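You operate a simulated robot arm through the tools that you are given. There is no shell and no other tool. Be economical: measure what you need, move in short steps, check, and stop when the job is done.

Carry out the task below with a simulated robot arm. There is one attempt and no reset: what you move stays moved.

TASK
Tip the batter in the blue and green rimmed moulds back into its jug and stir it smooth.
Fine: yellow enamel jug, teal spoon, stir last; both moulds back in their places, third left as it is; spoon back; spill nothing.

The check looks at the end state, three seconds after you hand in, the way a careful person would. Anything else that was tipped, shoved, dropped, spilled or broken makes it a failure.

THE ROBOT
A 7-joint arm with a two-finger parallel gripper, fixed in place. Base frame: the origin is at the foot of the arm, x ahead of it, y to its left, z up. Readings come in mm, degrees, newtons and seconds.
With the tool pointing down near the work surface it reaches from about 300 to 700 mm from the base axis. Its first joint turns from -66.0 to 66.0 degrees. Payload 1.57 kg.
The TCP is the grasp point between the finger pads, 30 mm short of the fingertips. In the tool frame z runs along the fingers and y along their closing line. Largest opening 110 mm; finger width 24, thickness 12; the body of the gripper, 48 by 112 mm, starts 78 mm behind the TCP.
Orientation is that of the tool frame in the base frame, as a unit quaternion [x, y, z, w]. With the fingers straight down and closing along the base's y, the tool's x points along the base's -x, its y along +y and its z along -z.

THE INTERFACE
- The arm moves only by the tool send_rows. Its argument "commands" is a list of rows, each a list of 7 numbers: the turn, a rotation vector about the tool's x, y, z in units of 120 degrees (1.0 is 120 degrees), then the shift along the tool's x, y, z in units of 500 mm (1.0 is 500 mm), then the gripper command, from -1 (shut) to 1 (fully open), values between in proportion. In form: [[wx, wy, wz, tx, ty, tz, grip], ...]. A call has 1 to 8 rows; each row is the pose to reach, as a shift and turn from the pose commanded when the call began, along the tool's axes at that moment. A call with a number of a shift or a turn outside -1 to 1 is refused whole. Rows are played at 5 a second. More than 50 mm and 8.6 degrees between two rows, or a gripper value outside its range, and nothing of the call is played. A pose out of reach is approached as far as the arm can. The call stops where the force on the tool passes 90 N (or 10 N more than at its start, if that is more) or the arm is blocked; 0.2 s more then pass. Each finger travels about 108 mm/s and halts on what it meets, pressing with about 43 N; the grip force reading is that of the motor and also rises with nothing between the fingers. The clock runs only during rows and for 0.2 s after the last one: add rows that repeat a pose to give the fingers time. The reply holds the time, the measured pose of the TCP, the force on the tool along the base axes, the opening and the grip force, in the units named above and with some noise, and new pictures: "views" is both (left out), scene, wrist or none.
- Cameras (640 x 400 px; columns grow to the right, rows downward): "scene" is fixed at [187.3, -408, 1428.4]; the picture's right is [0.65, -0.76, 0.00], its down [-0.30, -0.26, -0.92] and it looks along [0.70, 0.59, -0.40] (base axes); focal length 318 px, centre (320, 200). "wrist" rides on the gripper at [-36, 0, -80] in the tool frame; the picture's right is [0.00, -1.00, 0.00], its down [0.97, 0.00, -0.24] and it looks along [0.24, 0.00, 0.97] (tool axes); focal length 218 px, centre (320, 200).
- locate(camera, pixels): for up to 12 pixels [column, row] of the newest picture of that camera ("zoom" is the newest enlarged one), the place [x, y, z] in the base frame of the surface seen there, good to about 2 mm, but the place of the scene camera against the robot may be out by one fixed shift of up to 18 mm in any direction. It takes no simulated time.
- enlarge(camera, box): a new picture of the part [left, top, right, bottom] of that camera's present view, enlarged. It takes no simulated time.
- hand_in(): hands the job in; it is judged then, once.

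Work in short steps. Measure before you move; look again where a grasp or a placing could have gone wrong, and mend it. You have 80 turns and 120 pictures in all, those below and enlarged ones among them. Open the gripper and draw the arm clear of the work before you hand the job in, unless the task says otherwise; then end with one line.

The tools are called after ">>>" as a command line: name --pt "numbers of a row" for each row, then --argument value for the rest, lists and objects as JSON in quotes. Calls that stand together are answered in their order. send_rows: Moves the arm, as the interface text tells. Its arguments: {"type":"object","properties":{"commands":{"type":"array"},"views":{"type":"string","enum":["both","scene","wrist","none"]}},"required":["commands"]} The other tools are called the same way: locate (camera, pixels) gives the place of the surface under pixels of a picture; enlarge (camera, box) takes an enlarged picture of a part of a camera's view; hand_in () hands the job in.

At the start:

```text
time: 0.0
tcp_pos: [354.8, -72.5, 1328.8]
orientation: [0.0, 1.0, 0.0, -0.001]
force: [0.2, -0.6, 0.8]
finger_gap: 110.0
gripper_force: 0.1
```

scene: 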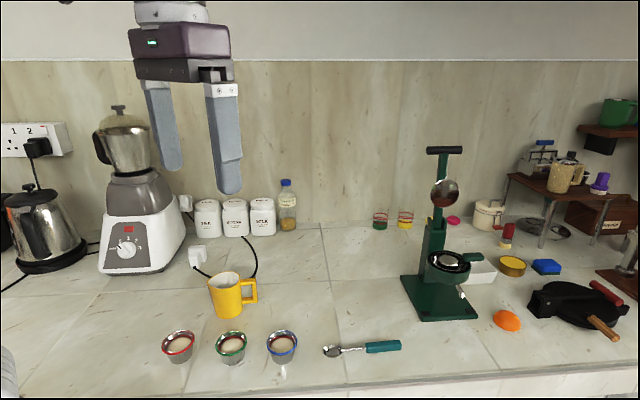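
wrist: 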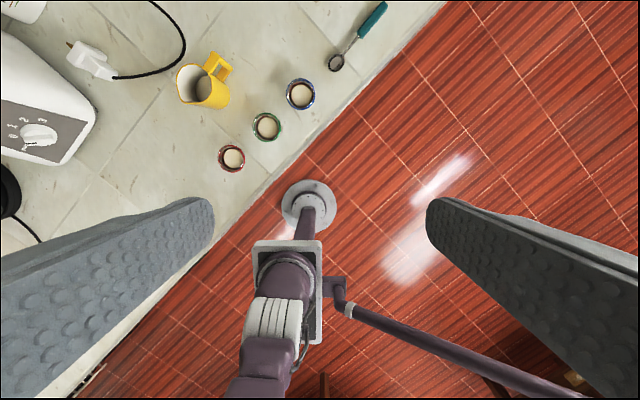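

The moulds are at about (178,346), (231,348), (282,347) in the scene, the jug at (228,295) and the spoon at (360,348). I'll enlarge that region and measure it.

>>> enlarge --camera "scene" --box '[150, 260, 420, 390]'

>>> enlarge --camera "wrist" --box '[140, 0, 400, 180]'

>>> locate --camera "wrist" --pixels '[[232, 158], [266, 126], [300, 93], [200, 85], [219, 64], [336, 62], [352, 43], [372, 19], [184, 75], [222, 100], [282, 112], [205, 120]]'

```text
2.37 times, centred on (285, 325) of scene
```

zoom: 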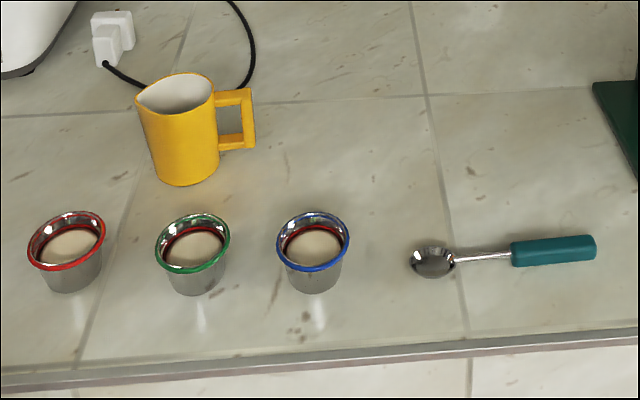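

```text
2.22 times, centred on (270, 90) of wrist
```

zoom: 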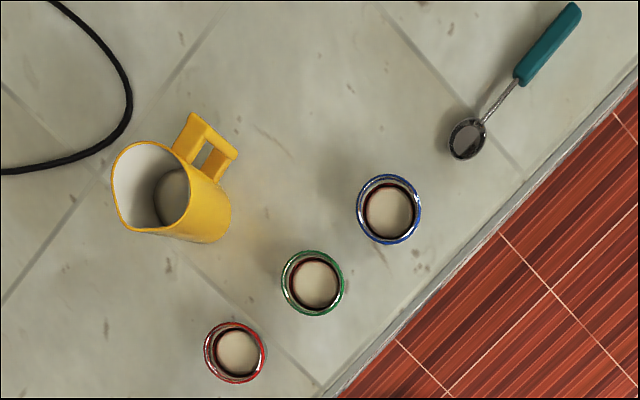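

```text
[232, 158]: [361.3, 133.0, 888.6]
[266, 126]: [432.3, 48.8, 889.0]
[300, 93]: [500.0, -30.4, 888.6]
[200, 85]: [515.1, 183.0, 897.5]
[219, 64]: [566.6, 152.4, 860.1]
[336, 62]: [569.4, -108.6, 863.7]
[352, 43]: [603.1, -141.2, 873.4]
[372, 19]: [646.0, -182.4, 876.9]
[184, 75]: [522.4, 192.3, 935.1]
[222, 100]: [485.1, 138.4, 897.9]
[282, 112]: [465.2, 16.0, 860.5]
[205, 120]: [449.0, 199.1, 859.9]
```

The wrist zoom shows the jug rim and mould rims clearly, so I'll measure points on them.

>>> locate --camera "zoom" --pixels '[[114, 180], [122, 226], [165, 229], [187, 190], [150, 143], [170, 195], [192, 115], [235, 152], [178, 152], [215, 240], [228, 212], [210, 160]]'

>>> locate --camera "zoom" --pixels '[[388, 175], [388, 242], [357, 208], [420, 208], [313, 252], [313, 315], [282, 284], [344, 284], [206, 352], [266, 352], [235, 324], [235, 382]]'

>>> locate --camera "zoom" --pixels '[[450, 140], [468, 158], [468, 140], [485, 130], [484, 121], [500, 102], [515, 84], [520, 78], [545, 45], [572, 8], [535, 35], [556, 50]]'

```text
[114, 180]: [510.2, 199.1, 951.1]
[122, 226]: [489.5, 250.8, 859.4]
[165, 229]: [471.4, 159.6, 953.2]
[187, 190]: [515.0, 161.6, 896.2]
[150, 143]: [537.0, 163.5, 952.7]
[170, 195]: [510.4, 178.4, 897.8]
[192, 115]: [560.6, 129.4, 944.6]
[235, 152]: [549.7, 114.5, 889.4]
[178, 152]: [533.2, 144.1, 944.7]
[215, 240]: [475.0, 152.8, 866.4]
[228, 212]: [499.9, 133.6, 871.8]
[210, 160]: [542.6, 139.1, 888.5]
```

```text
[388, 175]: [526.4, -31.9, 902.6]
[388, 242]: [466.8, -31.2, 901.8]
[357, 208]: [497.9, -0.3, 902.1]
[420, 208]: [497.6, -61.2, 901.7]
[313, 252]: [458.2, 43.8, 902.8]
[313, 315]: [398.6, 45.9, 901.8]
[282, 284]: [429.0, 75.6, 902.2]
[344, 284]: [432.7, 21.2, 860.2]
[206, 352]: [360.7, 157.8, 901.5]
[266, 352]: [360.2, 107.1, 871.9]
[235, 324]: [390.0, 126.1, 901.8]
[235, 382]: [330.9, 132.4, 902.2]
```

```text
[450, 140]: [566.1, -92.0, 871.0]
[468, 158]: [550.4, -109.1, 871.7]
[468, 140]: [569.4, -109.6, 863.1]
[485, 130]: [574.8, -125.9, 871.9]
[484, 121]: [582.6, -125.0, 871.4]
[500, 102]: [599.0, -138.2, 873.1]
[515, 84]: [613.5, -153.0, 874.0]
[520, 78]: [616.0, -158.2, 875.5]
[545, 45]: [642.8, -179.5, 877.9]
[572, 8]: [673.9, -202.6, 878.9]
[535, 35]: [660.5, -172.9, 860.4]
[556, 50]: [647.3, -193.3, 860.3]
```

The blue, green and red mould centres are at about (497,-31), (428,46) and (361,130), with rims at z≈902. The jug centre is near (504,166) with its rim at 953. I'll yaw 40° to face square to the row of moulds and come down to z≈1100, then test a nearly horizontal tool.

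>>> send_rows --pt "0 0 -0.0556 -0.0193 -0.0098 0.0763 1" --pt "0 0 -0.1111 -0.0387 -0.0197 0.1527 1" --pt "0 0 -0.1667 -0.058 -0.0295 0.229 1" --pt "0 0 -0.2222 -0.0773 -0.0393 0.3053 1" --pt "0 0 -0.2778 -0.0967 -0.0492 0.3817 1" --pt "0 0 -0.3333 -0.116 -0.059 0.458 1" --pt "0 0 -0.3333 -0.116 -0.059 0.458 1" --views "none"

```text
time: 1.6
tcp_pos: [411.6, -99.8, 1099.5]
orientation: [-0.342, 0.94, 0.0, 0.0]
force: [0.4, 0.2, 0.9]
finger_gap: 110.2
gripper_force: 0.1
```

The yaw came out as expected. Now I'll pitch the tool to 68° from vertical (wy negative) to check that the low approach is reachable.

>>> send_rows --pt "0 -0.0708 0 0 0 0 1" --pt "0 -0.1417 0 0 0 0 1" --pt "0 -0.2125 0 0 0 0 1" --pt "0 -0.2833 0 0 0 0 1" --pt "0 -0.3542 0 0 0 0 1" --pt "0 -0.425 0 0 0 0 1" --pt "0 -0.4958 0 0 0 0 1" --pt "0 -0.5667 0 0 0 0 1" --views "both"

```text
time: 3.4
tcp_pos: [412.4, -101.5, 1099.1]
orientation: [-0.282, 0.779, 0.19, 0.527]
force: [0.6, -0.4, -0.1]
finger_gap: 110.0
gripper_force: 0.0
```

scene: 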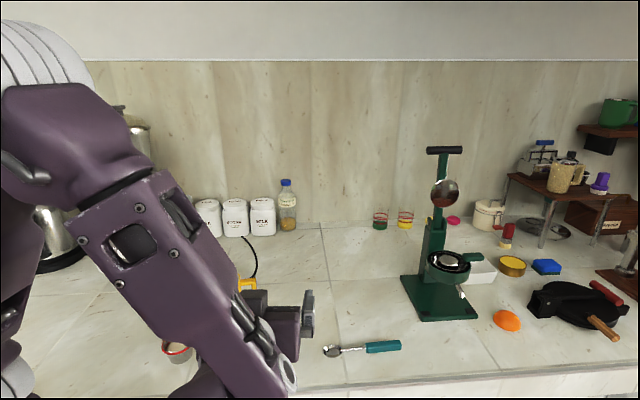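
wrist: 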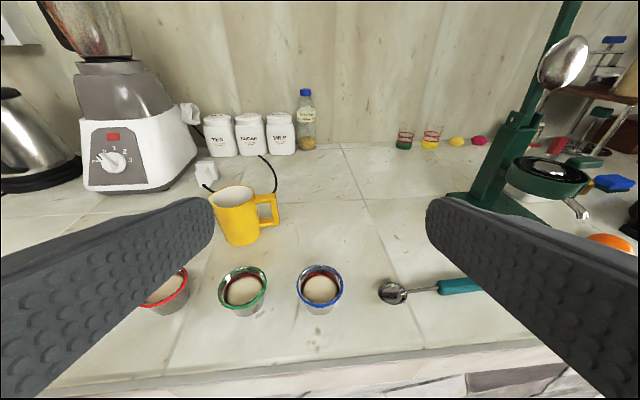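

β=68° is reached at this height. The wrist view shows the blue mould at (320,288) and the green at (243,290), so I'll enlarge it and measure their sides and the table edge.

>>> enlarge --camera "wrist" --box '[140, 180, 460, 380]'

>>> locate --camera "wrist" --pixels '[[320, 266], [320, 300], [320, 310], [297, 283], [343, 283], [219, 283], [267, 285], [243, 314], [320, 352], [250, 360], [232, 187], [275, 210]]'

```text
2.00 times, centred on (300, 280) of wrist
```

zoom: 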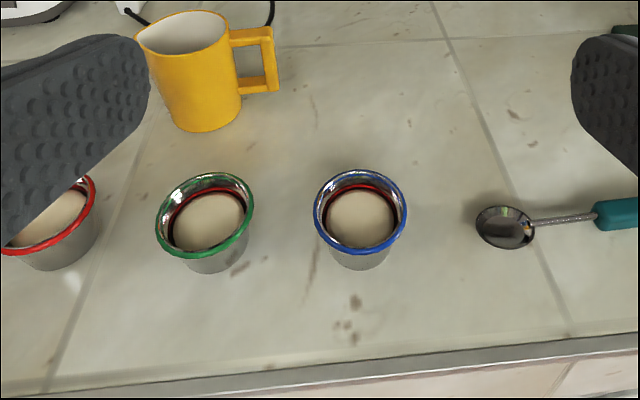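

```text
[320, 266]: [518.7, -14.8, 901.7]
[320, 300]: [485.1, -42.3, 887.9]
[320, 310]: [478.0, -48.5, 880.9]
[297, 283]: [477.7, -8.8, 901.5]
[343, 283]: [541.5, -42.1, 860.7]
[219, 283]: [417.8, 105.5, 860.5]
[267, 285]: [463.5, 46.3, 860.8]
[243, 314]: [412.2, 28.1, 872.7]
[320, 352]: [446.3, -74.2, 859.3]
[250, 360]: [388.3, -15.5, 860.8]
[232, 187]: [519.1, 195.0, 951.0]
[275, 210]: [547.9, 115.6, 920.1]
```

Blue's wall radius is about 26 mm at mid height. I'll set the opening to 84 mm and go straight down to z≈886, 110 mm short of the blue mould and over the table edge.

>>> send_rows --pt "0 0 0 0.066 0 0.0267 0.527" --pt "0 0 0 0.132 0 0.0533 0.527" --pt "0 0 0 0.198 0 0.08 0.527" --pt "0 0 0 0.264 0 0.1067 0.527" --pt "0 0 0 0.33 0 0.1333 0.527" --pt "0 0 0 0.396 0 0.16 0.527" --pt "0 0 0 0.396 0 0.16 0.527" --views "both"

```text
time: 5.0
tcp_pos: [439.7, -137.4, 900.1]
orientation: [-0.283, 0.78, 0.192, 0.525]
force: [-0.8, -0.1, 0.2]
finger_gap: 84.0
gripper_force: 0.1
out of reach, approached as far as the arm can: row 4, 5, 6, 7
```

scene: 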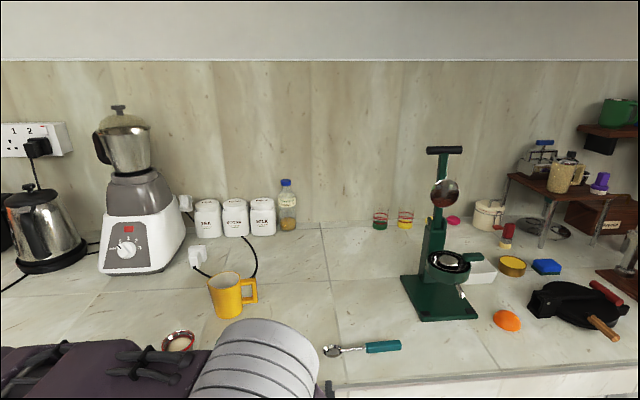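
wrist: 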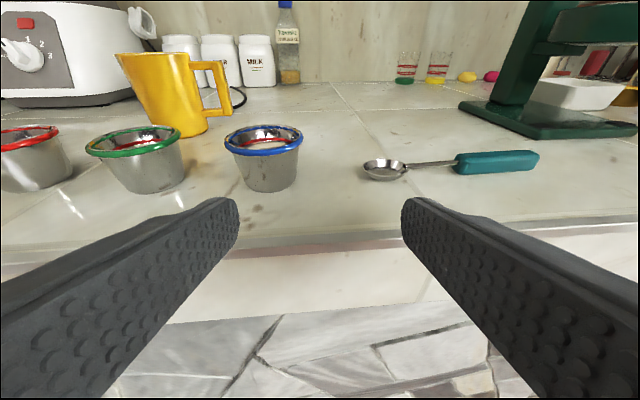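

The low radial approach is too close to the base: the arm stopped at (440,-137,900). I'll go back up and turn the tool about the vertical, so it comes along the row from the spoon side (azimuth 130°), where the wrist has room.

>>> send_rows --pt "0 0 0 0.33 0 0.133 0.527" --pt "0 0 0 0.264 0 0.107 0.527" --pt "0 0 0 0.198 0 0.08 0.527" --pt "0 0 0 0.116 0 0.047 0.527" --pt "0 0 0 0.033 0 0.013 0.527" --pt "0 0 0 -0.04 0 -0.0 0.527" --pt "0 0 0 -0.1 0 0.0 0.527" --views "none"

```text
refused: row 1 steps farther than a row can; nothing moved
```

Those shifts should have been relative to the present pose; I'll redo it as a plain rise of 200 mm.

>>> send_rows --pt "0 0 0 -0.074 0 -0.03 0.527" --pt "0 0 0 -0.148 0 -0.06 0.527" --pt "0 0 0 -0.223 0 -0.09 0.527" --pt "0 0 0 -0.297 0 -0.12 0.527" --pt "0 0 0 -0.371 0 -0.15 0.527" --views "none"

```text
time: 6.2
tcp_pos: [439.1, -135.1, 1103.5]
orientation: [-0.283, 0.779, 0.191, 0.526]
force: [0.1, -1.2, 0.5]
finger_gap: 84.0
gripper_force: 0.0
```

The arm is clear at z≈1103. Now I'll turn 64° about the vertical while moving over the blue mould.

>>> send_rows --pt "-0.0618 0 -0.025 -0.0104 0.0094 0.0258 0.527" --pt "-0.1235 0 -0.05 -0.0208 0.0188 0.0515 0.527" --pt "-0.1853 0 -0.075 -0.0311 0.0281 0.0773 0.527" --pt "-0.247 0 -0.1 -0.0415 0.0375 0.103 0.527" --pt "-0.3088 0 -0.125 -0.0519 0.0469 0.1288 0.527" --pt "-0.3705 0 -0.15 -0.0623 0.0563 0.1545 0.527" --pt "-0.4323 0 -0.175 -0.0726 0.0656 0.1803 0.527" --pt "-0.494 0 -0.2 -0.083 0.075 0.206 0.527" --views "none"

```text
time: 8.0
tcp_pos: [501.3, -34.8, 1098.7]
orientation: [0.653, -0.51, -0.441, -0.344]
force: [0.1, -0.4, 1.0]
finger_gap: 84.1
gripper_force: 0.0
```

The orientation is azimuth 104°, β=68°. I'll finish the turn to 130°/60° and descend to about z=980 to look.

>>> send_rows --pt "-0.0488 0.0168 -0.0238 0.0556 0 0.0225 0.527" --pt "-0.0975 0.0335 -0.0475 0.1113 0 0.045 0.527" --pt "-0.1463 0.0503 -0.0713 0.1669 0 0.0675 0.527" --pt "-0.195 0.067 -0.095 0.2225 0 0.09 0.527" --pt "-0.195 0.067 -0.095 0.2225 0 0.09 0.527" --views "both"

```text
time: 9.2
tcp_pos: [499.9, -36.0, 977.5]
orientation: [0.786, -0.366, -0.452, -0.21]
force: [-0.8, 0.6, -0.6]
finger_gap: 84.0
gripper_force: 0.1
```

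scene: 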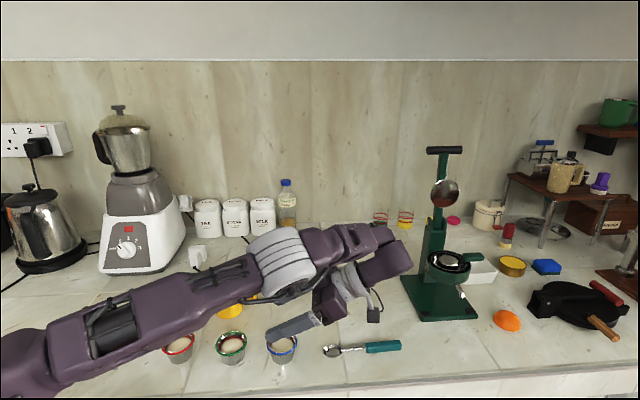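
wrist: 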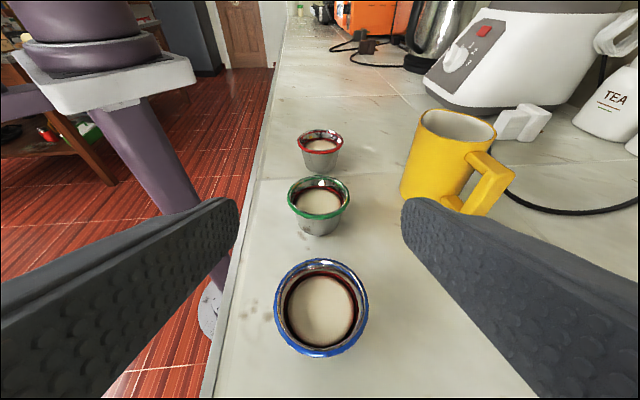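

The tool is at azimuth 130°, β=60°, with the blue mould centred at (321,308) in the wrist view. I'll check the forearm's height over the other moulds and the blue mould's centre before descending.

>>> locate --camera "scene" --pixels '[[60, 350], [120, 345], [170, 330], [220, 312], [265, 285], [390, 265], [365, 300], [375, 315]]'

>>> locate --camera "wrist" --pixels '[[322, 262], [275, 305], [368, 305], [320, 355], [320, 310], [320, 180], [290, 205], [349, 205], [319, 232], [319, 205]]'

```text
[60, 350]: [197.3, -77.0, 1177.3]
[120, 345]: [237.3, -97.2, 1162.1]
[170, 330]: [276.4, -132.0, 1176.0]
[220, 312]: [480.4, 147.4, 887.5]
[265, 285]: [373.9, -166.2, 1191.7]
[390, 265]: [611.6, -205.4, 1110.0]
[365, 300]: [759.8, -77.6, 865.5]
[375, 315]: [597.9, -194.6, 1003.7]
```

```text
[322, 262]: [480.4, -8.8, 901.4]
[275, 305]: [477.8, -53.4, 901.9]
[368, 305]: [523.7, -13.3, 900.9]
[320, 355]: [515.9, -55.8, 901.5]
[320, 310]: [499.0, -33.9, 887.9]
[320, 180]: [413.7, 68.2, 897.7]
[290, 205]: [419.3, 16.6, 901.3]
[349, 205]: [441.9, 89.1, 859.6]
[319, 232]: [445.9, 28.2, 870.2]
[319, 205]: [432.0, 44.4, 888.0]
```

The forearm is at z≈1170, well clear of everything. Blue's centre refines to (498,-32). I'll descend to z≈888.5 with the mould 14 mm ahead of the TCP.

>>> send_rows --pt "0 0 0 0.041 -0.0005 0.018 0.527" --pt "0 0 0 0.082 -0.001 0.036 0.527" --pt "0 0 0 0.123 -0.0015 0.054 0.527" --pt "0 0 0 0.15 -0.002 0.066 0.527" --pt "0 0 0 0.164 -0.002 0.072 0.527" --pt "0 0 0 0.164 -0.002 0.072 0.527" --views "both"

```text
time: 10.6
tcp_pos: [508.9, -41.9, 891.9]
orientation: [0.785, -0.367, -0.452, -0.21]
force: [0.6, 0.9, -0.1]
finger_gap: 83.8
gripper_force: 0.0
```

scene: 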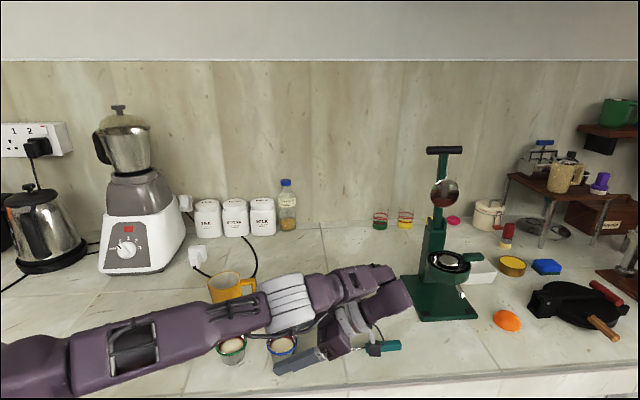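
wrist: 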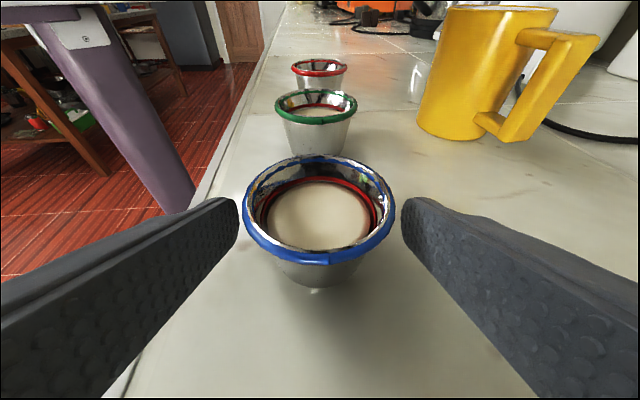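

The mould sits centred between the fingers, from (243,205) to (395,205). I'll check the fingertip height against the mould before closing.

>>> locate --camera "wrist" --pixels '[[236, 205], [236, 225], [405, 205], [405, 225], [319, 157], [319, 262], [246, 215], [393, 215], [319, 280], [275, 232]]'

>>> enlarge --camera "scene" --box '[210, 300, 410, 390]'

```text
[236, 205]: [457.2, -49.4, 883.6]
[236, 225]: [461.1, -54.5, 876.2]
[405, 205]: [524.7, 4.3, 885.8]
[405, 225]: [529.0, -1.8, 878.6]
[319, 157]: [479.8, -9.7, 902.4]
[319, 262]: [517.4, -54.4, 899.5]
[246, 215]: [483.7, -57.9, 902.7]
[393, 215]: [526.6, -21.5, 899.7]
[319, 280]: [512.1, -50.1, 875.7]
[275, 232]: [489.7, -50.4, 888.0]
```

```text
3.20 times, centred on (310, 345) of scene
```

zoom: 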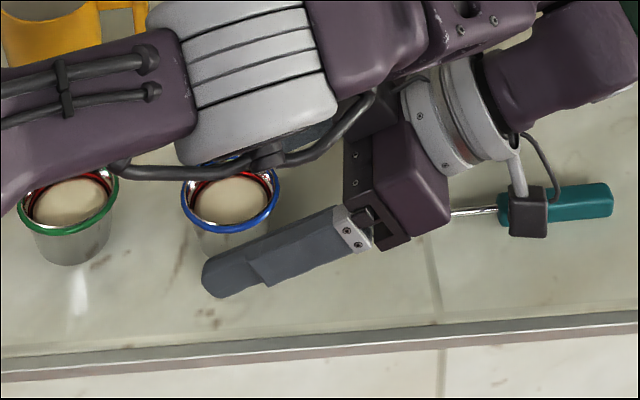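

Fingertips are near z≈866–887 and the centring is good. I'll lower 2 mm more and close.

>>> send_rows --pt "0 0 0 0.0035 0.002 0.002 0.527" --pt "0 0 0 0.0035 0.002 0.002 0.3" --pt "0 0 0 0.0035 0.002 0.002 -0.3" --pt "0 0 0 0.0035 0.002 0.002 -0.3" --pt "0 0 0 0.0035 0.002 0.002 -0.3" --views "wrist"

```text
time: 11.8
tcp_pos: [506.2, -42.3, 889.5]
orientation: [0.786, -0.367, -0.452, -0.21]
force: [-0.8, -0.1, 1.1]
finger_gap: 56.9
gripper_force: 42.8
```

wrist: 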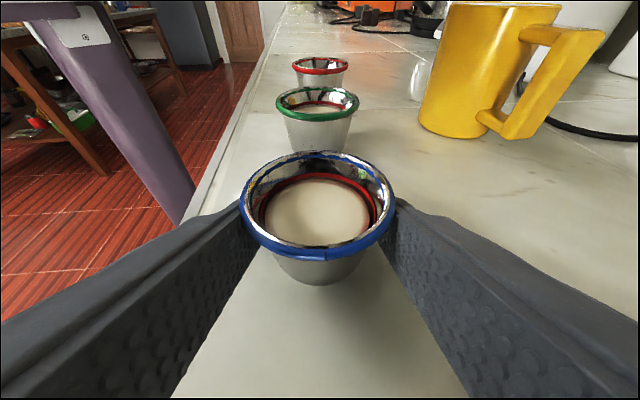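

The grip holds at 56.9 mm with 43 N, just under the rim, and the mould is upright. I'll lift it straight up 150 mm.

>>> send_rows --pt "0 0 0 -0.017 0 -0.01 -0.3" --pt "0 0 0 -0.06 0 -0.035 -0.3" --pt "0 0 0 -0.11 0 -0.0635 -0.3" --pt "0 0 0 -0.17 0 -0.098 -0.3" --pt "0 0 0 -0.22 0 -0.127 -0.3" --pt "0 0 0 -0.25 0 -0.1445 -0.3" --pt "0 0 0 -0.26 0 -0.15 -0.3" --pt "0 0 0 -0.26 0 -0.15 -0.3" --views "wrist"

```text
time: 13.6
tcp_pos: [508.3, -40.3, 1006.9]
orientation: [0.786, -0.367, -0.45, -0.211]
force: [0.9, -0.6, 0.3]
finger_gap: 38.7
gripper_force: 0.0
out of reach, approached as far as the arm can: row 5, 6, 7, 8
```

wrist: 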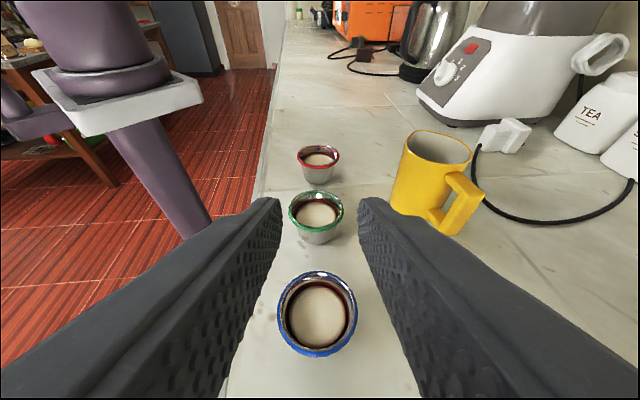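

The fingers slipped off the rim bead during the lift, and the blue mould is still standing on the table. My pads touched the bead off-centre, so I need a flatter grip lower on the wall. First I'll open and check the mould and its surroundings for any shift or spill.

>>> enlarge --camera "wrist" --box '[240, 140, 400, 380]'

>>> locate --camera "wrist" --pixels '[[319, 272], [278, 312], [356, 312], [317, 355], [318, 315], [317, 192], [289, 212], [317, 244], [318, 148], [297, 160], [340, 160], [318, 184]]'

```text
1.67 times, centred on (320, 260) of wrist
```

zoom: 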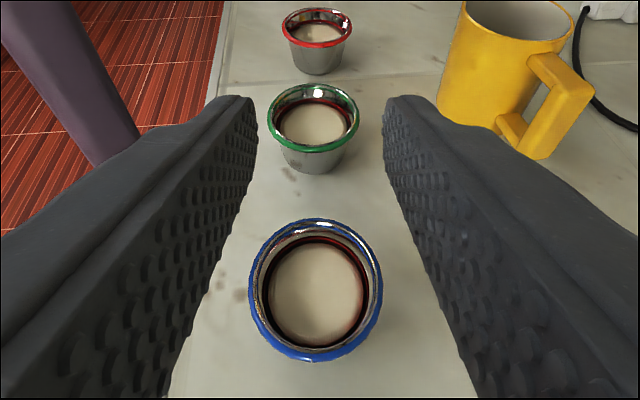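

```text
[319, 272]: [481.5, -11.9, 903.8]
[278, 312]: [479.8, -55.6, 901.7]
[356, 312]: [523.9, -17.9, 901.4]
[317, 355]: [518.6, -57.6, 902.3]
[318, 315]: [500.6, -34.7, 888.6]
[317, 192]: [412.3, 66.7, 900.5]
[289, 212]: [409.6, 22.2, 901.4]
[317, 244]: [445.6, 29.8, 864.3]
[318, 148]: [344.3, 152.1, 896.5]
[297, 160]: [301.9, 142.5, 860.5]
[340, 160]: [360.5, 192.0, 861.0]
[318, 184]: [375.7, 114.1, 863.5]
```

The blue mould is upright with nothing spilled, and its centre is at about (500,-34.5). I'll open and turn the tool to azimuth 70° so the hand will be off the table edge.

>>> send_rows --pt "0.0542 0 0.0313 0 0 0 0.5" --pt "0.1083 0 0.0625 0 0 0 0.5" --pt "0.1624 0 0.0938 0 0 0 0.5" --pt "0.2165 0 0.125 0 0 0 0.5" --pt "0.2706 0 0.1563 0 0 0 0.5" --pt "0.3248 0 0.1875 0 0 0 0.5" --pt "0.3789 0 0.2188 0 0 0 0.5" --pt "0.433 0 0.25 0 0 0 0.5" --views "none"

```text
time: 15.4
tcp_pos: [509.3, -40.0, 1007.8]
orientation: [-0.496, 0.71, 0.285, 0.41]
force: [0.1, 0.1, 0.7]
finger_gap: 82.6
gripper_force: 0.1
```

The turn to azimuth 70° is done. Now I'll flatten to β=78° and come to z≈948 above the grasp point.

>>> send_rows --pt "0 -0.05 0 0.0373 0.007 0.0153 0.5" --pt "0 -0.1 0 0.0747 0.014 0.0307 0.5" --pt "0 -0.15 0 0.112 0.021 0.046 0.5" --pt "0 -0.15 0 0.112 0.021 0.046 0.5" --views "both"

```text
time: 16.4
tcp_pos: [497.8, -44.7, 946.9]
orientation: [-0.447, 0.637, 0.359, 0.515]
force: [0.2, -0.2, 0.2]
finger_gap: 82.3
gripper_force: 0.1
```

scene: 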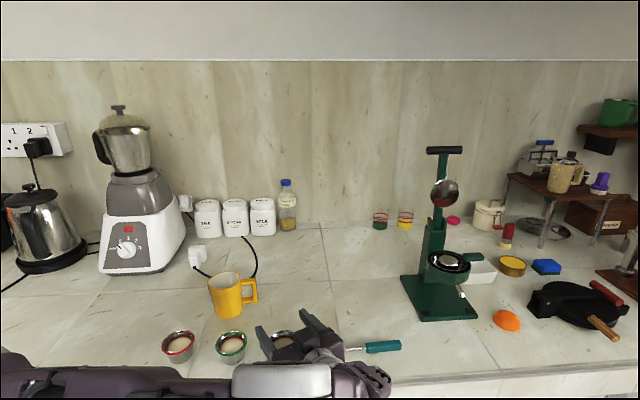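
wrist: 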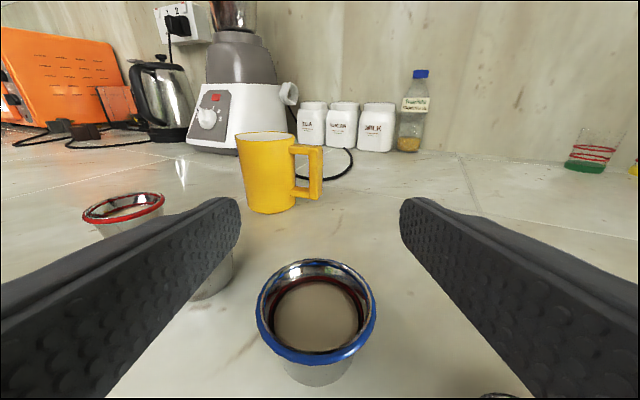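

The fingers straddle the blue mould (rim 257–375 px, centre 316). I'll descend to z≈881.

>>> send_rows --pt "0 0 0 0.05 0 0.0106 0.5" --pt "0 0 0 0.1 0 0.0212 0.5" --pt "0 0 0 0.122 0 0.026 0.5" --pt "0 0 0 0.13 0 0.0276 0.5" --pt "0 0 0 0.13 0 0.0276 0.5" --views "both"

```text
time: 17.6
tcp_pos: [496.7, -44.3, 881.7]
orientation: [-0.447, 0.636, 0.361, 0.516]
force: [0.5, 0.2, 0.0]
finger_gap: 82.6
gripper_force: 0.0
```

scene: 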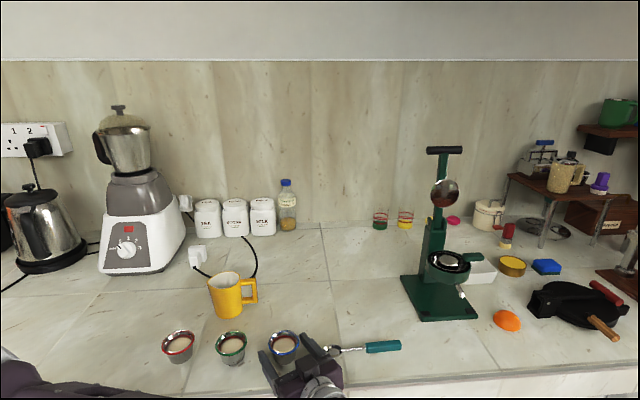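
wrist: 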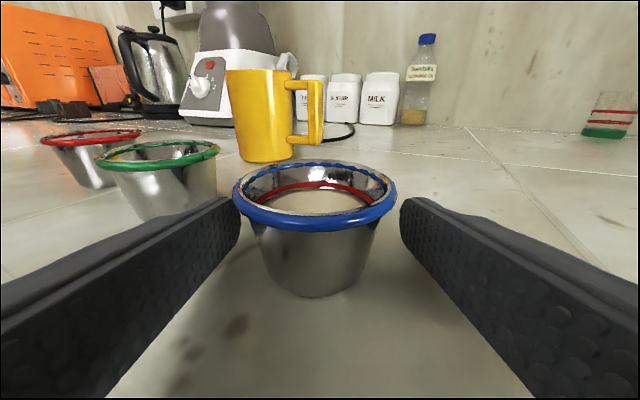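

The fingers are now below the rim on both sides, with the mould centred at col 314. I'll shift 1.5 mm left and close.

>>> send_rows --pt "0 0 0 0 0.003 0 0.5" --pt "0 0 0 0 0.003 0 0.2" --pt "0 0 0 0 0.003 0 -0.3" --pt "0 0 0 0 0.003 0 -0.3" --pt "0 0 0 0 0.003 0 -0.3" --views "wrist"

```text
time: 18.8
tcp_pos: [495.3, -43.2, 880.7]
orientation: [-0.447, 0.637, 0.36, 0.516]
force: [0.4, -0.3, 0.5]
finger_gap: 54.3
gripper_force: 42.7
```

wrist: 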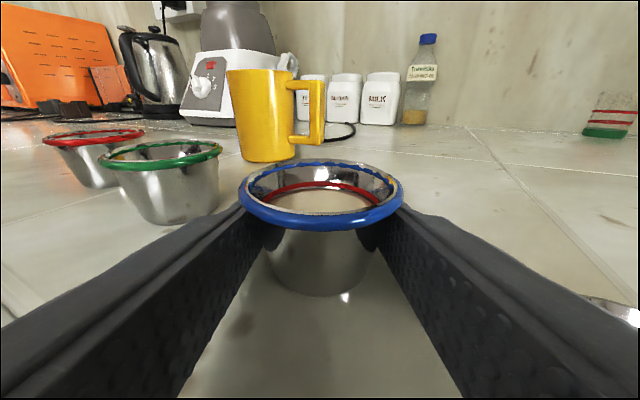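

The gap is 54.3 mm, on the wall. I'll lift gently 30 mm and look.

>>> send_rows --pt "0 0 0 -0.008 0 -0.0017 -0.3" --pt "0 0 0 -0.02 0 -0.0042 -0.3" --pt "0 0 0 -0.04 0 -0.0085 -0.3" --pt "0 0 0 -0.0587 0 -0.0125 -0.3" --pt "0 0 0 -0.0587 0 -0.0125 -0.3" --views "wrist"

```text
time: 20.0
tcp_pos: [494.9, -44.5, 910.6]
orientation: [-0.447, 0.636, 0.36, 0.516]
force: [0.4, 0.1, -0.8]
finger_gap: 54.1
gripper_force: 42.9
```

wrist: 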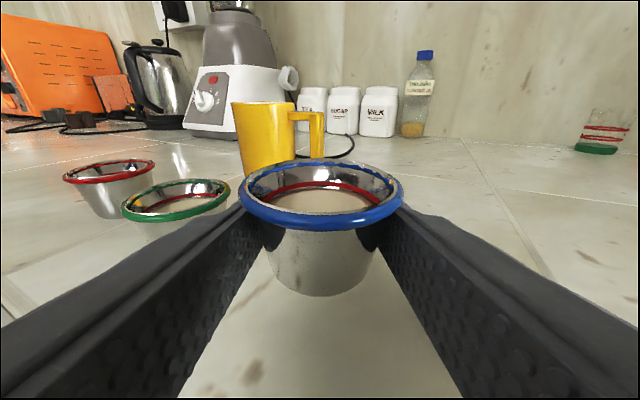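

Blue is held firmly and upright. I'll lift to z≈1012, then look before moving across to the jug.

>>> send_rows --pt "0 0 0 -0.03 0 -0.0064 -0.3" --pt "0 0 0 -0.08 0 -0.017 -0.3" --pt "0 0 0 -0.13 0 -0.0276 -0.3" --pt "0 0 0 -0.175 0 -0.0372 -0.3" --pt "0 0 0 -0.1976 0 -0.042 -0.3" --pt "0 0 0 -0.1976 0 -0.042 -0.3" --views "wrist"

```text
time: 21.4
tcp_pos: [494.2, -43.4, 1011.0]
orientation: [-0.446, 0.637, 0.359, 0.516]
force: [-0.1, 0.7, -0.7]
finger_gap: 54.0
gripper_force: 43.0
```

wrist: 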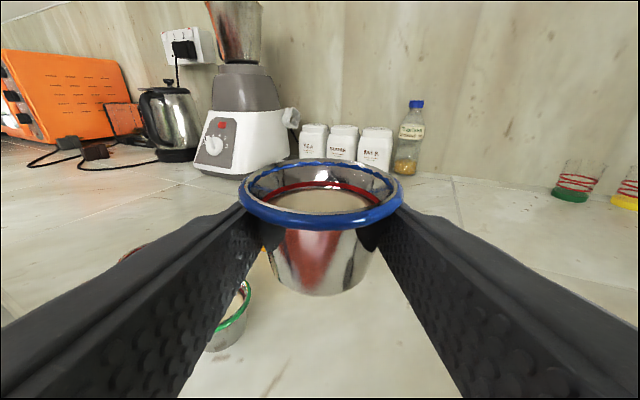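

Blue is level at z≈1011. I'll carry it across so its front lip is over the jug opening.

>>> send_rows --pt "0 0 0 -0.006 0.0125 0.0298 -0.3" --pt "0 0 0 -0.0165 0.0325 0.0774 -0.3" --pt "0 0 0 -0.027 0.0537 0.128 -0.3" --pt "0 0 0 -0.038 0.0749 0.1786 -0.3" --pt "0 0 0 -0.0488 0.096 0.229 -0.3" --pt "0 0 0 -0.058 0.1148 0.274 -0.3" --pt "0 0 0 -0.0633 0.1248 0.2977 -0.3" --pt "0 0 0 -0.0633 0.1248 0.2977 -0.3" --views "both"

```text
time: 23.2
tcp_pos: [487.8, 120.0, 1011.3]
orientation: [-0.446, 0.638, 0.358, 0.516]
force: [-0.8, -0.1, -0.3]
finger_gap: 54.1
gripper_force: 42.8
```

scene: 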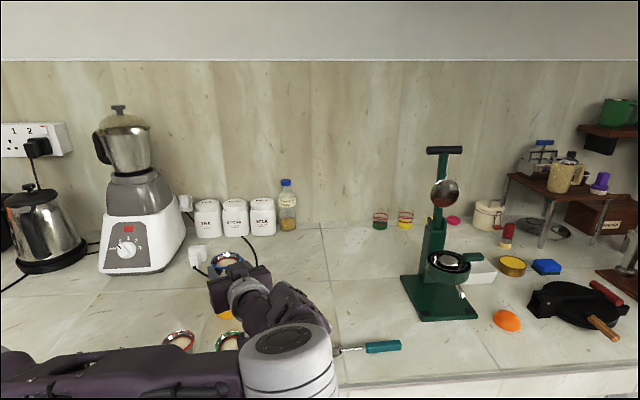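
wrist: 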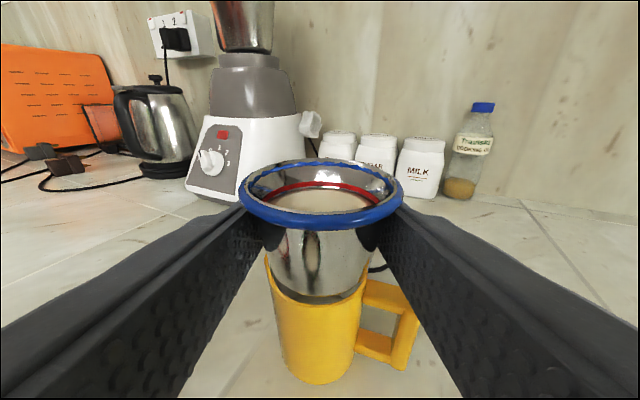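

The jug's body (col ~317) lines up under the mould (320), and the lip is over its opening. I'll start tipping: 0→44°, keeping the lip over the same spot.

>>> send_rows --pt "0 0.0667 0 0.001 0 -0.0049 -0.3" --pt "0 0.1333 0 0.0017 0 -0.0082 -0.3" --pt "0 0.2 0 0.0021 0 -0.01 -0.3" --pt "0 0.2333 0 0.0022 0 -0.0102 -0.3" --pt "0 0.2667 0 0.0021 0 -0.0098 -0.3" --pt "0 0.3 0 0.002 0 -0.0092 -0.3" --pt "0 0.3333 0 0.0017 0 -0.008 -0.3" --pt "0 0.3667 0 0.0014 0 -0.0065 -0.3" --views "both"

```text
time: 25.0
tcp_pos: [487.5, 117.7, 1011.9]
orientation: [-0.549, 0.784, 0.165, 0.239]
force: [-0.6, -0.1, -1.1]
finger_gap: 54.4
gripper_force: 43.1
```

scene: 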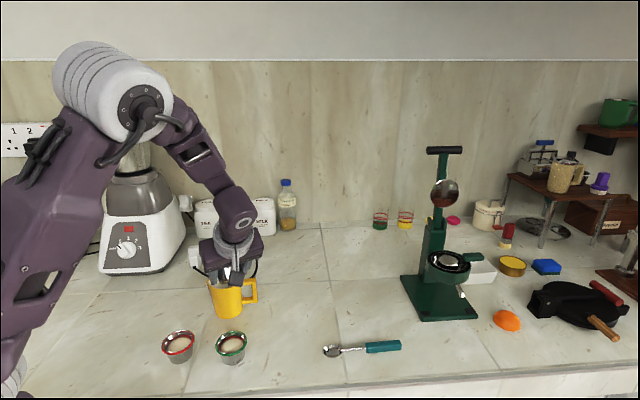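
wrist: 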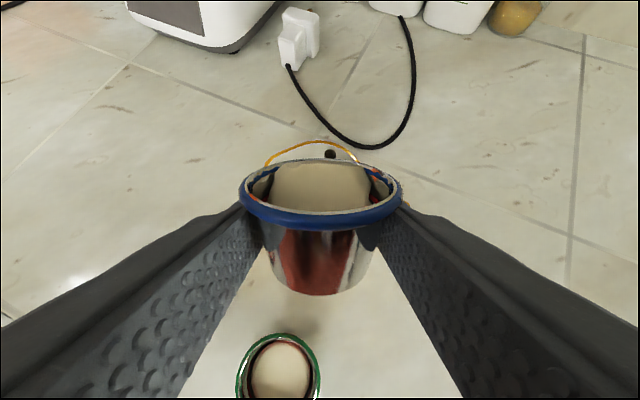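

The tilt is 44°, the batter is at the lip and the jug's far rim shows at (310,145). I'll zoom in to see where a stream would land.

>>> enlarge --camera "wrist" --box '[220, 110, 420, 240]'

>>> enlarge --camera "scene" --box '[180, 220, 290, 330]'

>>> locate --camera "wrist" --pixels '[[265, 165], [285, 147], [310, 142], [340, 147], [356, 160], [320, 162], [330, 155], [320, 190], [320, 150]]'

```text
3.08 times, centred on (320, 175) of wrist
```

zoom: 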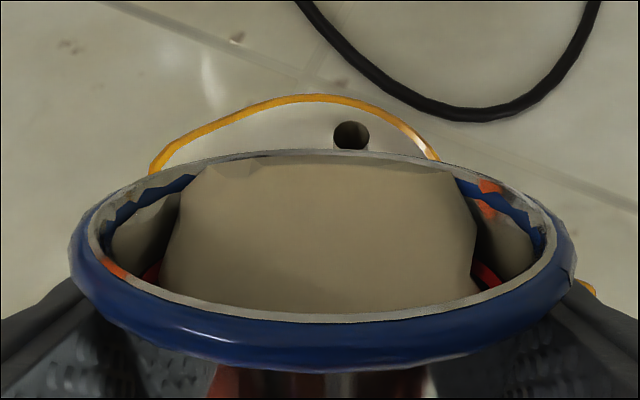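

```text
3.64 times, centred on (235, 275) of scene
```

zoom: 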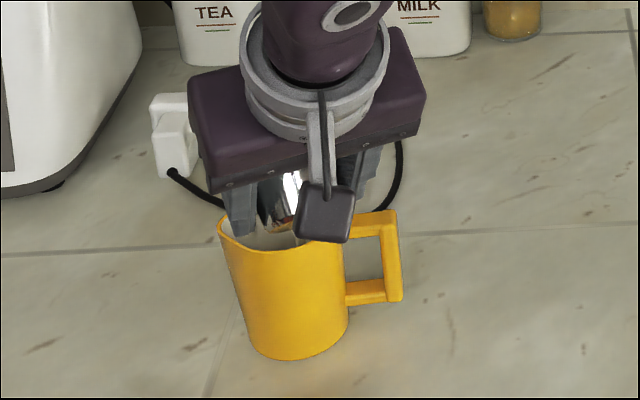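

```text
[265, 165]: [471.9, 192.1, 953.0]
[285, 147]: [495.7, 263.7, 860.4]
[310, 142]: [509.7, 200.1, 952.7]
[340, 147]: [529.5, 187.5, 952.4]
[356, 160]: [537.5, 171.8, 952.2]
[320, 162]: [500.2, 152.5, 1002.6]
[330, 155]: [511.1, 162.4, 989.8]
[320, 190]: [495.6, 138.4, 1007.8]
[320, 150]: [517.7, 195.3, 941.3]
```

A batter drop at (511,162,990) is falling inside the jug opening, and the lip is at (500,152,1003). I'll continue to 76°, drifting the lip a few mm further toward the jug's centre.

>>> send_rows --pt "0 0.0333 0 -0.0029 0 0.002 -0.3" --pt "0 0.0667 0 -0.0061 0 0.0041 -0.3" --pt "0 0.1 0 -0.0097 0 0.0065 -0.3" --pt "0 0.1333 0 -0.0136 0 0.0092 -0.3" --pt "0 0.1667 0 -0.0178 0 0.012 -0.3" --pt "0 0.2 0 -0.0222 0 0.015 -0.3" --pt "0 0.2333 0 -0.0271 0 0.0183 -0.3" --pt "0 0.2667 0 -0.0321 0 0.0216 -0.3" --views "both"

```text
time: 26.8
tcp_pos: [494.1, 136.9, 1010.3]
orientation: [-0.573, 0.819, 0.007, 0.014]
force: [0.1, -0.3, -0.4]
finger_gap: 54.2
gripper_force: 42.9
```

scene: 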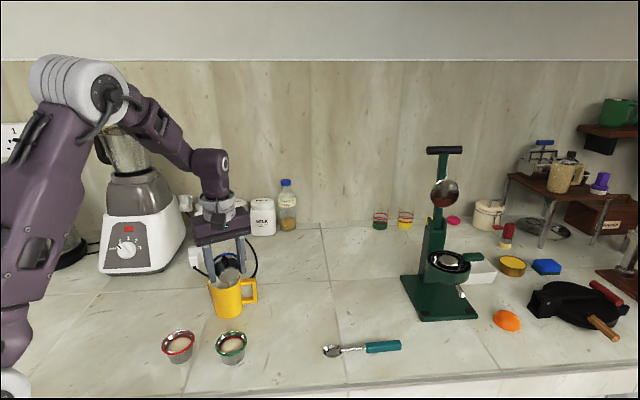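
wrist: 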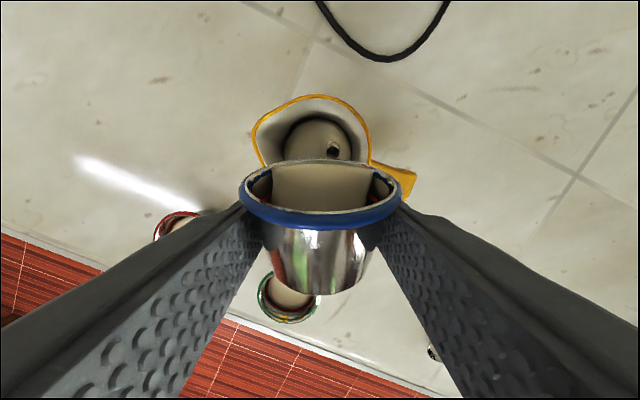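

The tilt is 76°, the lip is over the jug centre and nothing shows on the table. I'll continue to 108°.

>>> send_rows --pt "0 0.0333 0 -0.0038 0 0 -0.3" --pt "0 0.0667 0 -0.008 0 0 -0.3" --pt "0 0.1 0 -0.0123 0 0 -0.3" --pt "0 0.1333 0 -0.0169 0 0 -0.3" --pt "0 0.1667 0 -0.0217 0 0.001 -0.3" --pt "0 0.2 0 -0.0267 0 0.001 -0.3" --pt "0 0.2333 0 -0.0317 0 0.001 -0.3" --pt "0 0.2667 0 -0.0369 0 0.001 -0.3" --views "both"

>>> locate --camera "scene" --pixels '[[100, 130], [150, 150], [160, 235], [210, 200], [120, 230]]'

```text
time: 28.6
tcp_pos: [501.5, 153.3, 1010.7]
orientation: [-0.553, 0.791, -0.151, -0.212]
force: [0.2, 0.6, -0.7]
finger_gap: 54.3
gripper_force: 42.7
```

scene: 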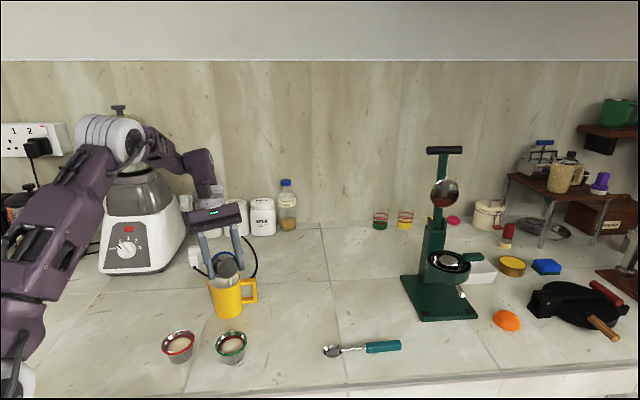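
wrist: 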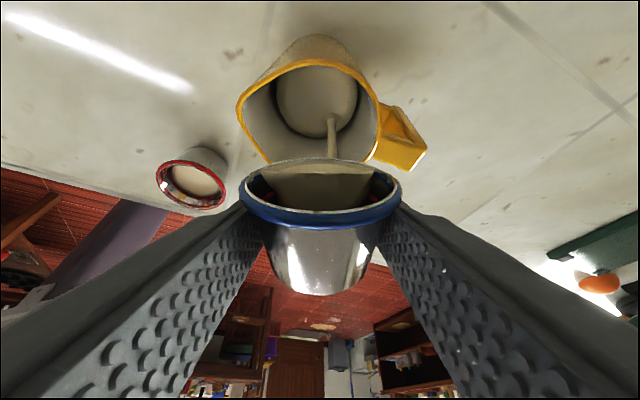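

```text
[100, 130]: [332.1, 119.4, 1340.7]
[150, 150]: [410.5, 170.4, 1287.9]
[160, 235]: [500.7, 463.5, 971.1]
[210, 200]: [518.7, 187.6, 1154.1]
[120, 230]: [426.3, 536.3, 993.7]
```

A stream is flowing cleanly into the jug at 108°. I'll go on to 125° and hold so it drains.

>>> send_rows --pt "0 0.0333 0 -0.0055 0 -0.0032 -0.3" --pt "0 0.0667 0 -0.0107 0 -0.0063 -0.3" --pt "0 0.1 0 -0.0162 0 -0.0095 -0.3" --pt "0 0.1417 0 -0.023 0 -0.0135 -0.3" --pt "0 0.1417 0 -0.023 0 -0.0135 -0.3" --pt "0 0.1417 0 -0.023 0 -0.0135 -0.3" --pt "0 0.1417 0 -0.023 0 -0.0135 -0.3" --pt "0 0.1417 0 -0.023 0 -0.0135 -0.3" --views "wrist"

```text
time: 30.4
tcp_pos: [503.9, 165.8, 1011.3]
orientation: [-0.525, 0.751, -0.23, -0.327]
force: [0.7, 1.0, -0.7]
finger_gap: 54.1
gripper_force: 43.1
```

wrist: 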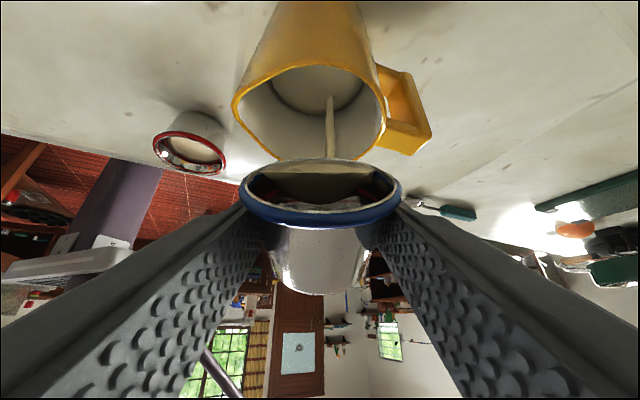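

The stream is still running into the jug, so I'll hold the pose while it drains.

>>> send_rows --pt "0 0 0 0 0 0 -0.3" --pt "0 0 0 0 0 0 -0.3" --pt "0 0 0 0 0 0 -0.3" --pt "0 0 0 0 0 0 -0.3" --pt "0 0 0 0 0 0 -0.3" --pt "0 0 0 0 0 0 -0.3" --pt "0 0 0 0 0 0 -0.3" --pt "0 0 0 0 0 0 -0.3" --views "wrist"

```text
time: 32.2
tcp_pos: [504.5, 165.4, 1011.7]
orientation: [-0.525, 0.751, -0.23, -0.327]
force: [0.0, 1.0, -0.6]
finger_gap: 54.2
gripper_force: 43.0
```

wrist: 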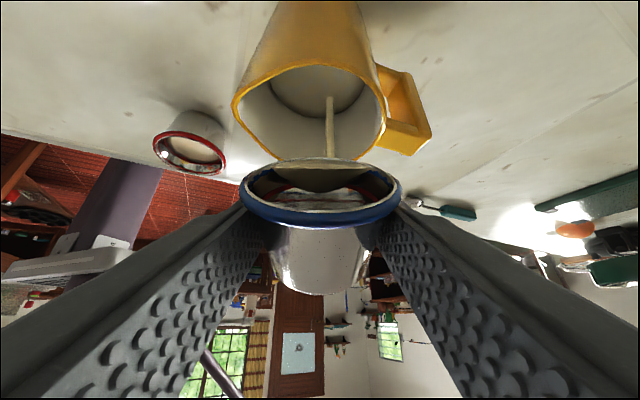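

It is draining slowly and the volume in the mould is shrinking. I'll tip 8° more and keep holding.

>>> send_rows --pt "0 0.0333 0 -0.004 0 -0.003 -0.3" --pt "0 0.0667 0 -0.008 0 -0.006 -0.3" --pt "0 0.0667 0 -0.008 0 -0.006 -0.3" --pt "0 0.0667 0 -0.008 0 -0.006 -0.3" --pt "0 0.0667 0 -0.008 0 -0.006 -0.3" --pt "0 0.0667 0 -0.008 0 -0.006 -0.3" --pt "0 0.0667 0 -0.008 0 -0.006 -0.3" --pt "0 0.0667 0 -0.008 0 -0.006 -0.3" --views "none"

>>> send_rows --pt "0 0 0 0 0 0 -0.3" --pt "0 0 0 0 0 0 -0.3" --pt "0 0 0 0 0 0 -0.3" --pt "0 0 0 0 0 0 -0.3" --pt "0 0 0 0 0 0 -0.3" --pt "0 0 0 0 0 0 -0.3" --pt "0 0 0 0 0 0 -0.3" --pt "0 0 0 0 0 0 -0.3" --views "wrist"

```text
time: 34.0
tcp_pos: [473.1, 170.7, 1016.7]
orientation: [-0.507, 0.727, -0.266, -0.379]
force: [-0.3, -0.3, -0.7]
finger_gap: 54.2
gripper_force: 42.9
out of reach, approached as far as the arm can: row 2, 3, 4, 5, 6, 7, 8
```

```text
time: 35.8
tcp_pos: [474.3, 172.4, 1015.2]
orientation: [-0.507, 0.727, -0.266, -0.378]
force: [-0.3, 0.0, -0.5]
finger_gap: 54.1
gripper_force: 43.5
```

wrist: 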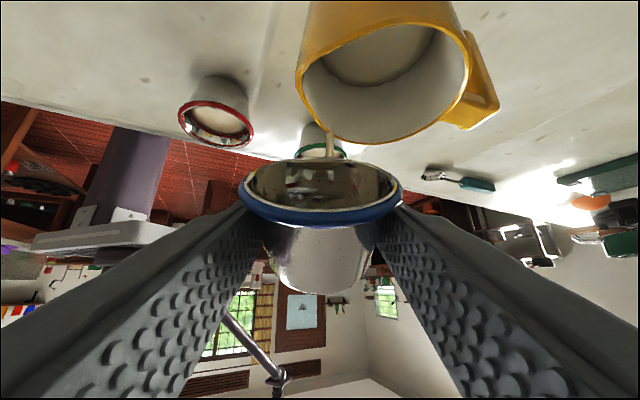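

Warning: that extra tilt was out of reach and dragged the TCP to x=474, so the lip is near the jug's edge. I'm moving back over the jug at once.

>>> send_rows --pt "0 -0.03 0 -0.006 -0.035 -0.0015 -0.3" --pt "0 -0.0667 0 -0.012 -0.0605 -0.003 -0.3" --pt "0 -0.0667 0 -0.012 -0.0605 -0.003 -0.3" --views "both"

```text
time: 36.6
tcp_pos: [504.1, 164.8, 1011.3]
orientation: [-0.525, 0.751, -0.23, -0.327]
force: [-0.3, 0.6, -0.1]
finger_gap: 53.6
gripper_force: 42.5
```

scene: 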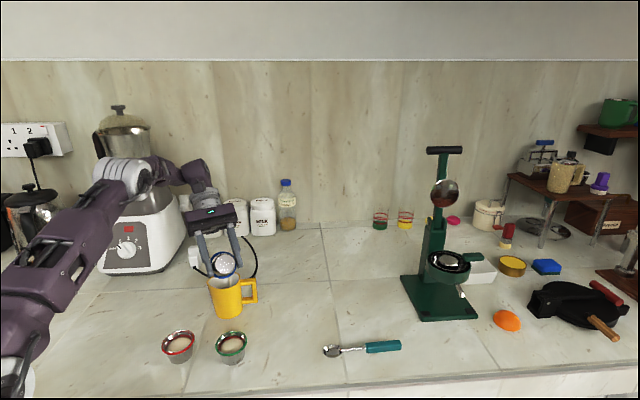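
wrist: 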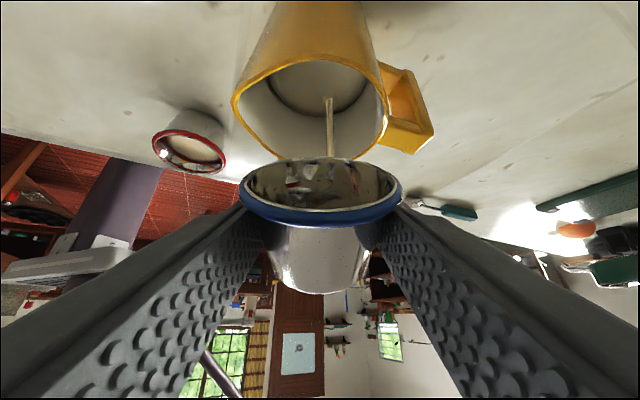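

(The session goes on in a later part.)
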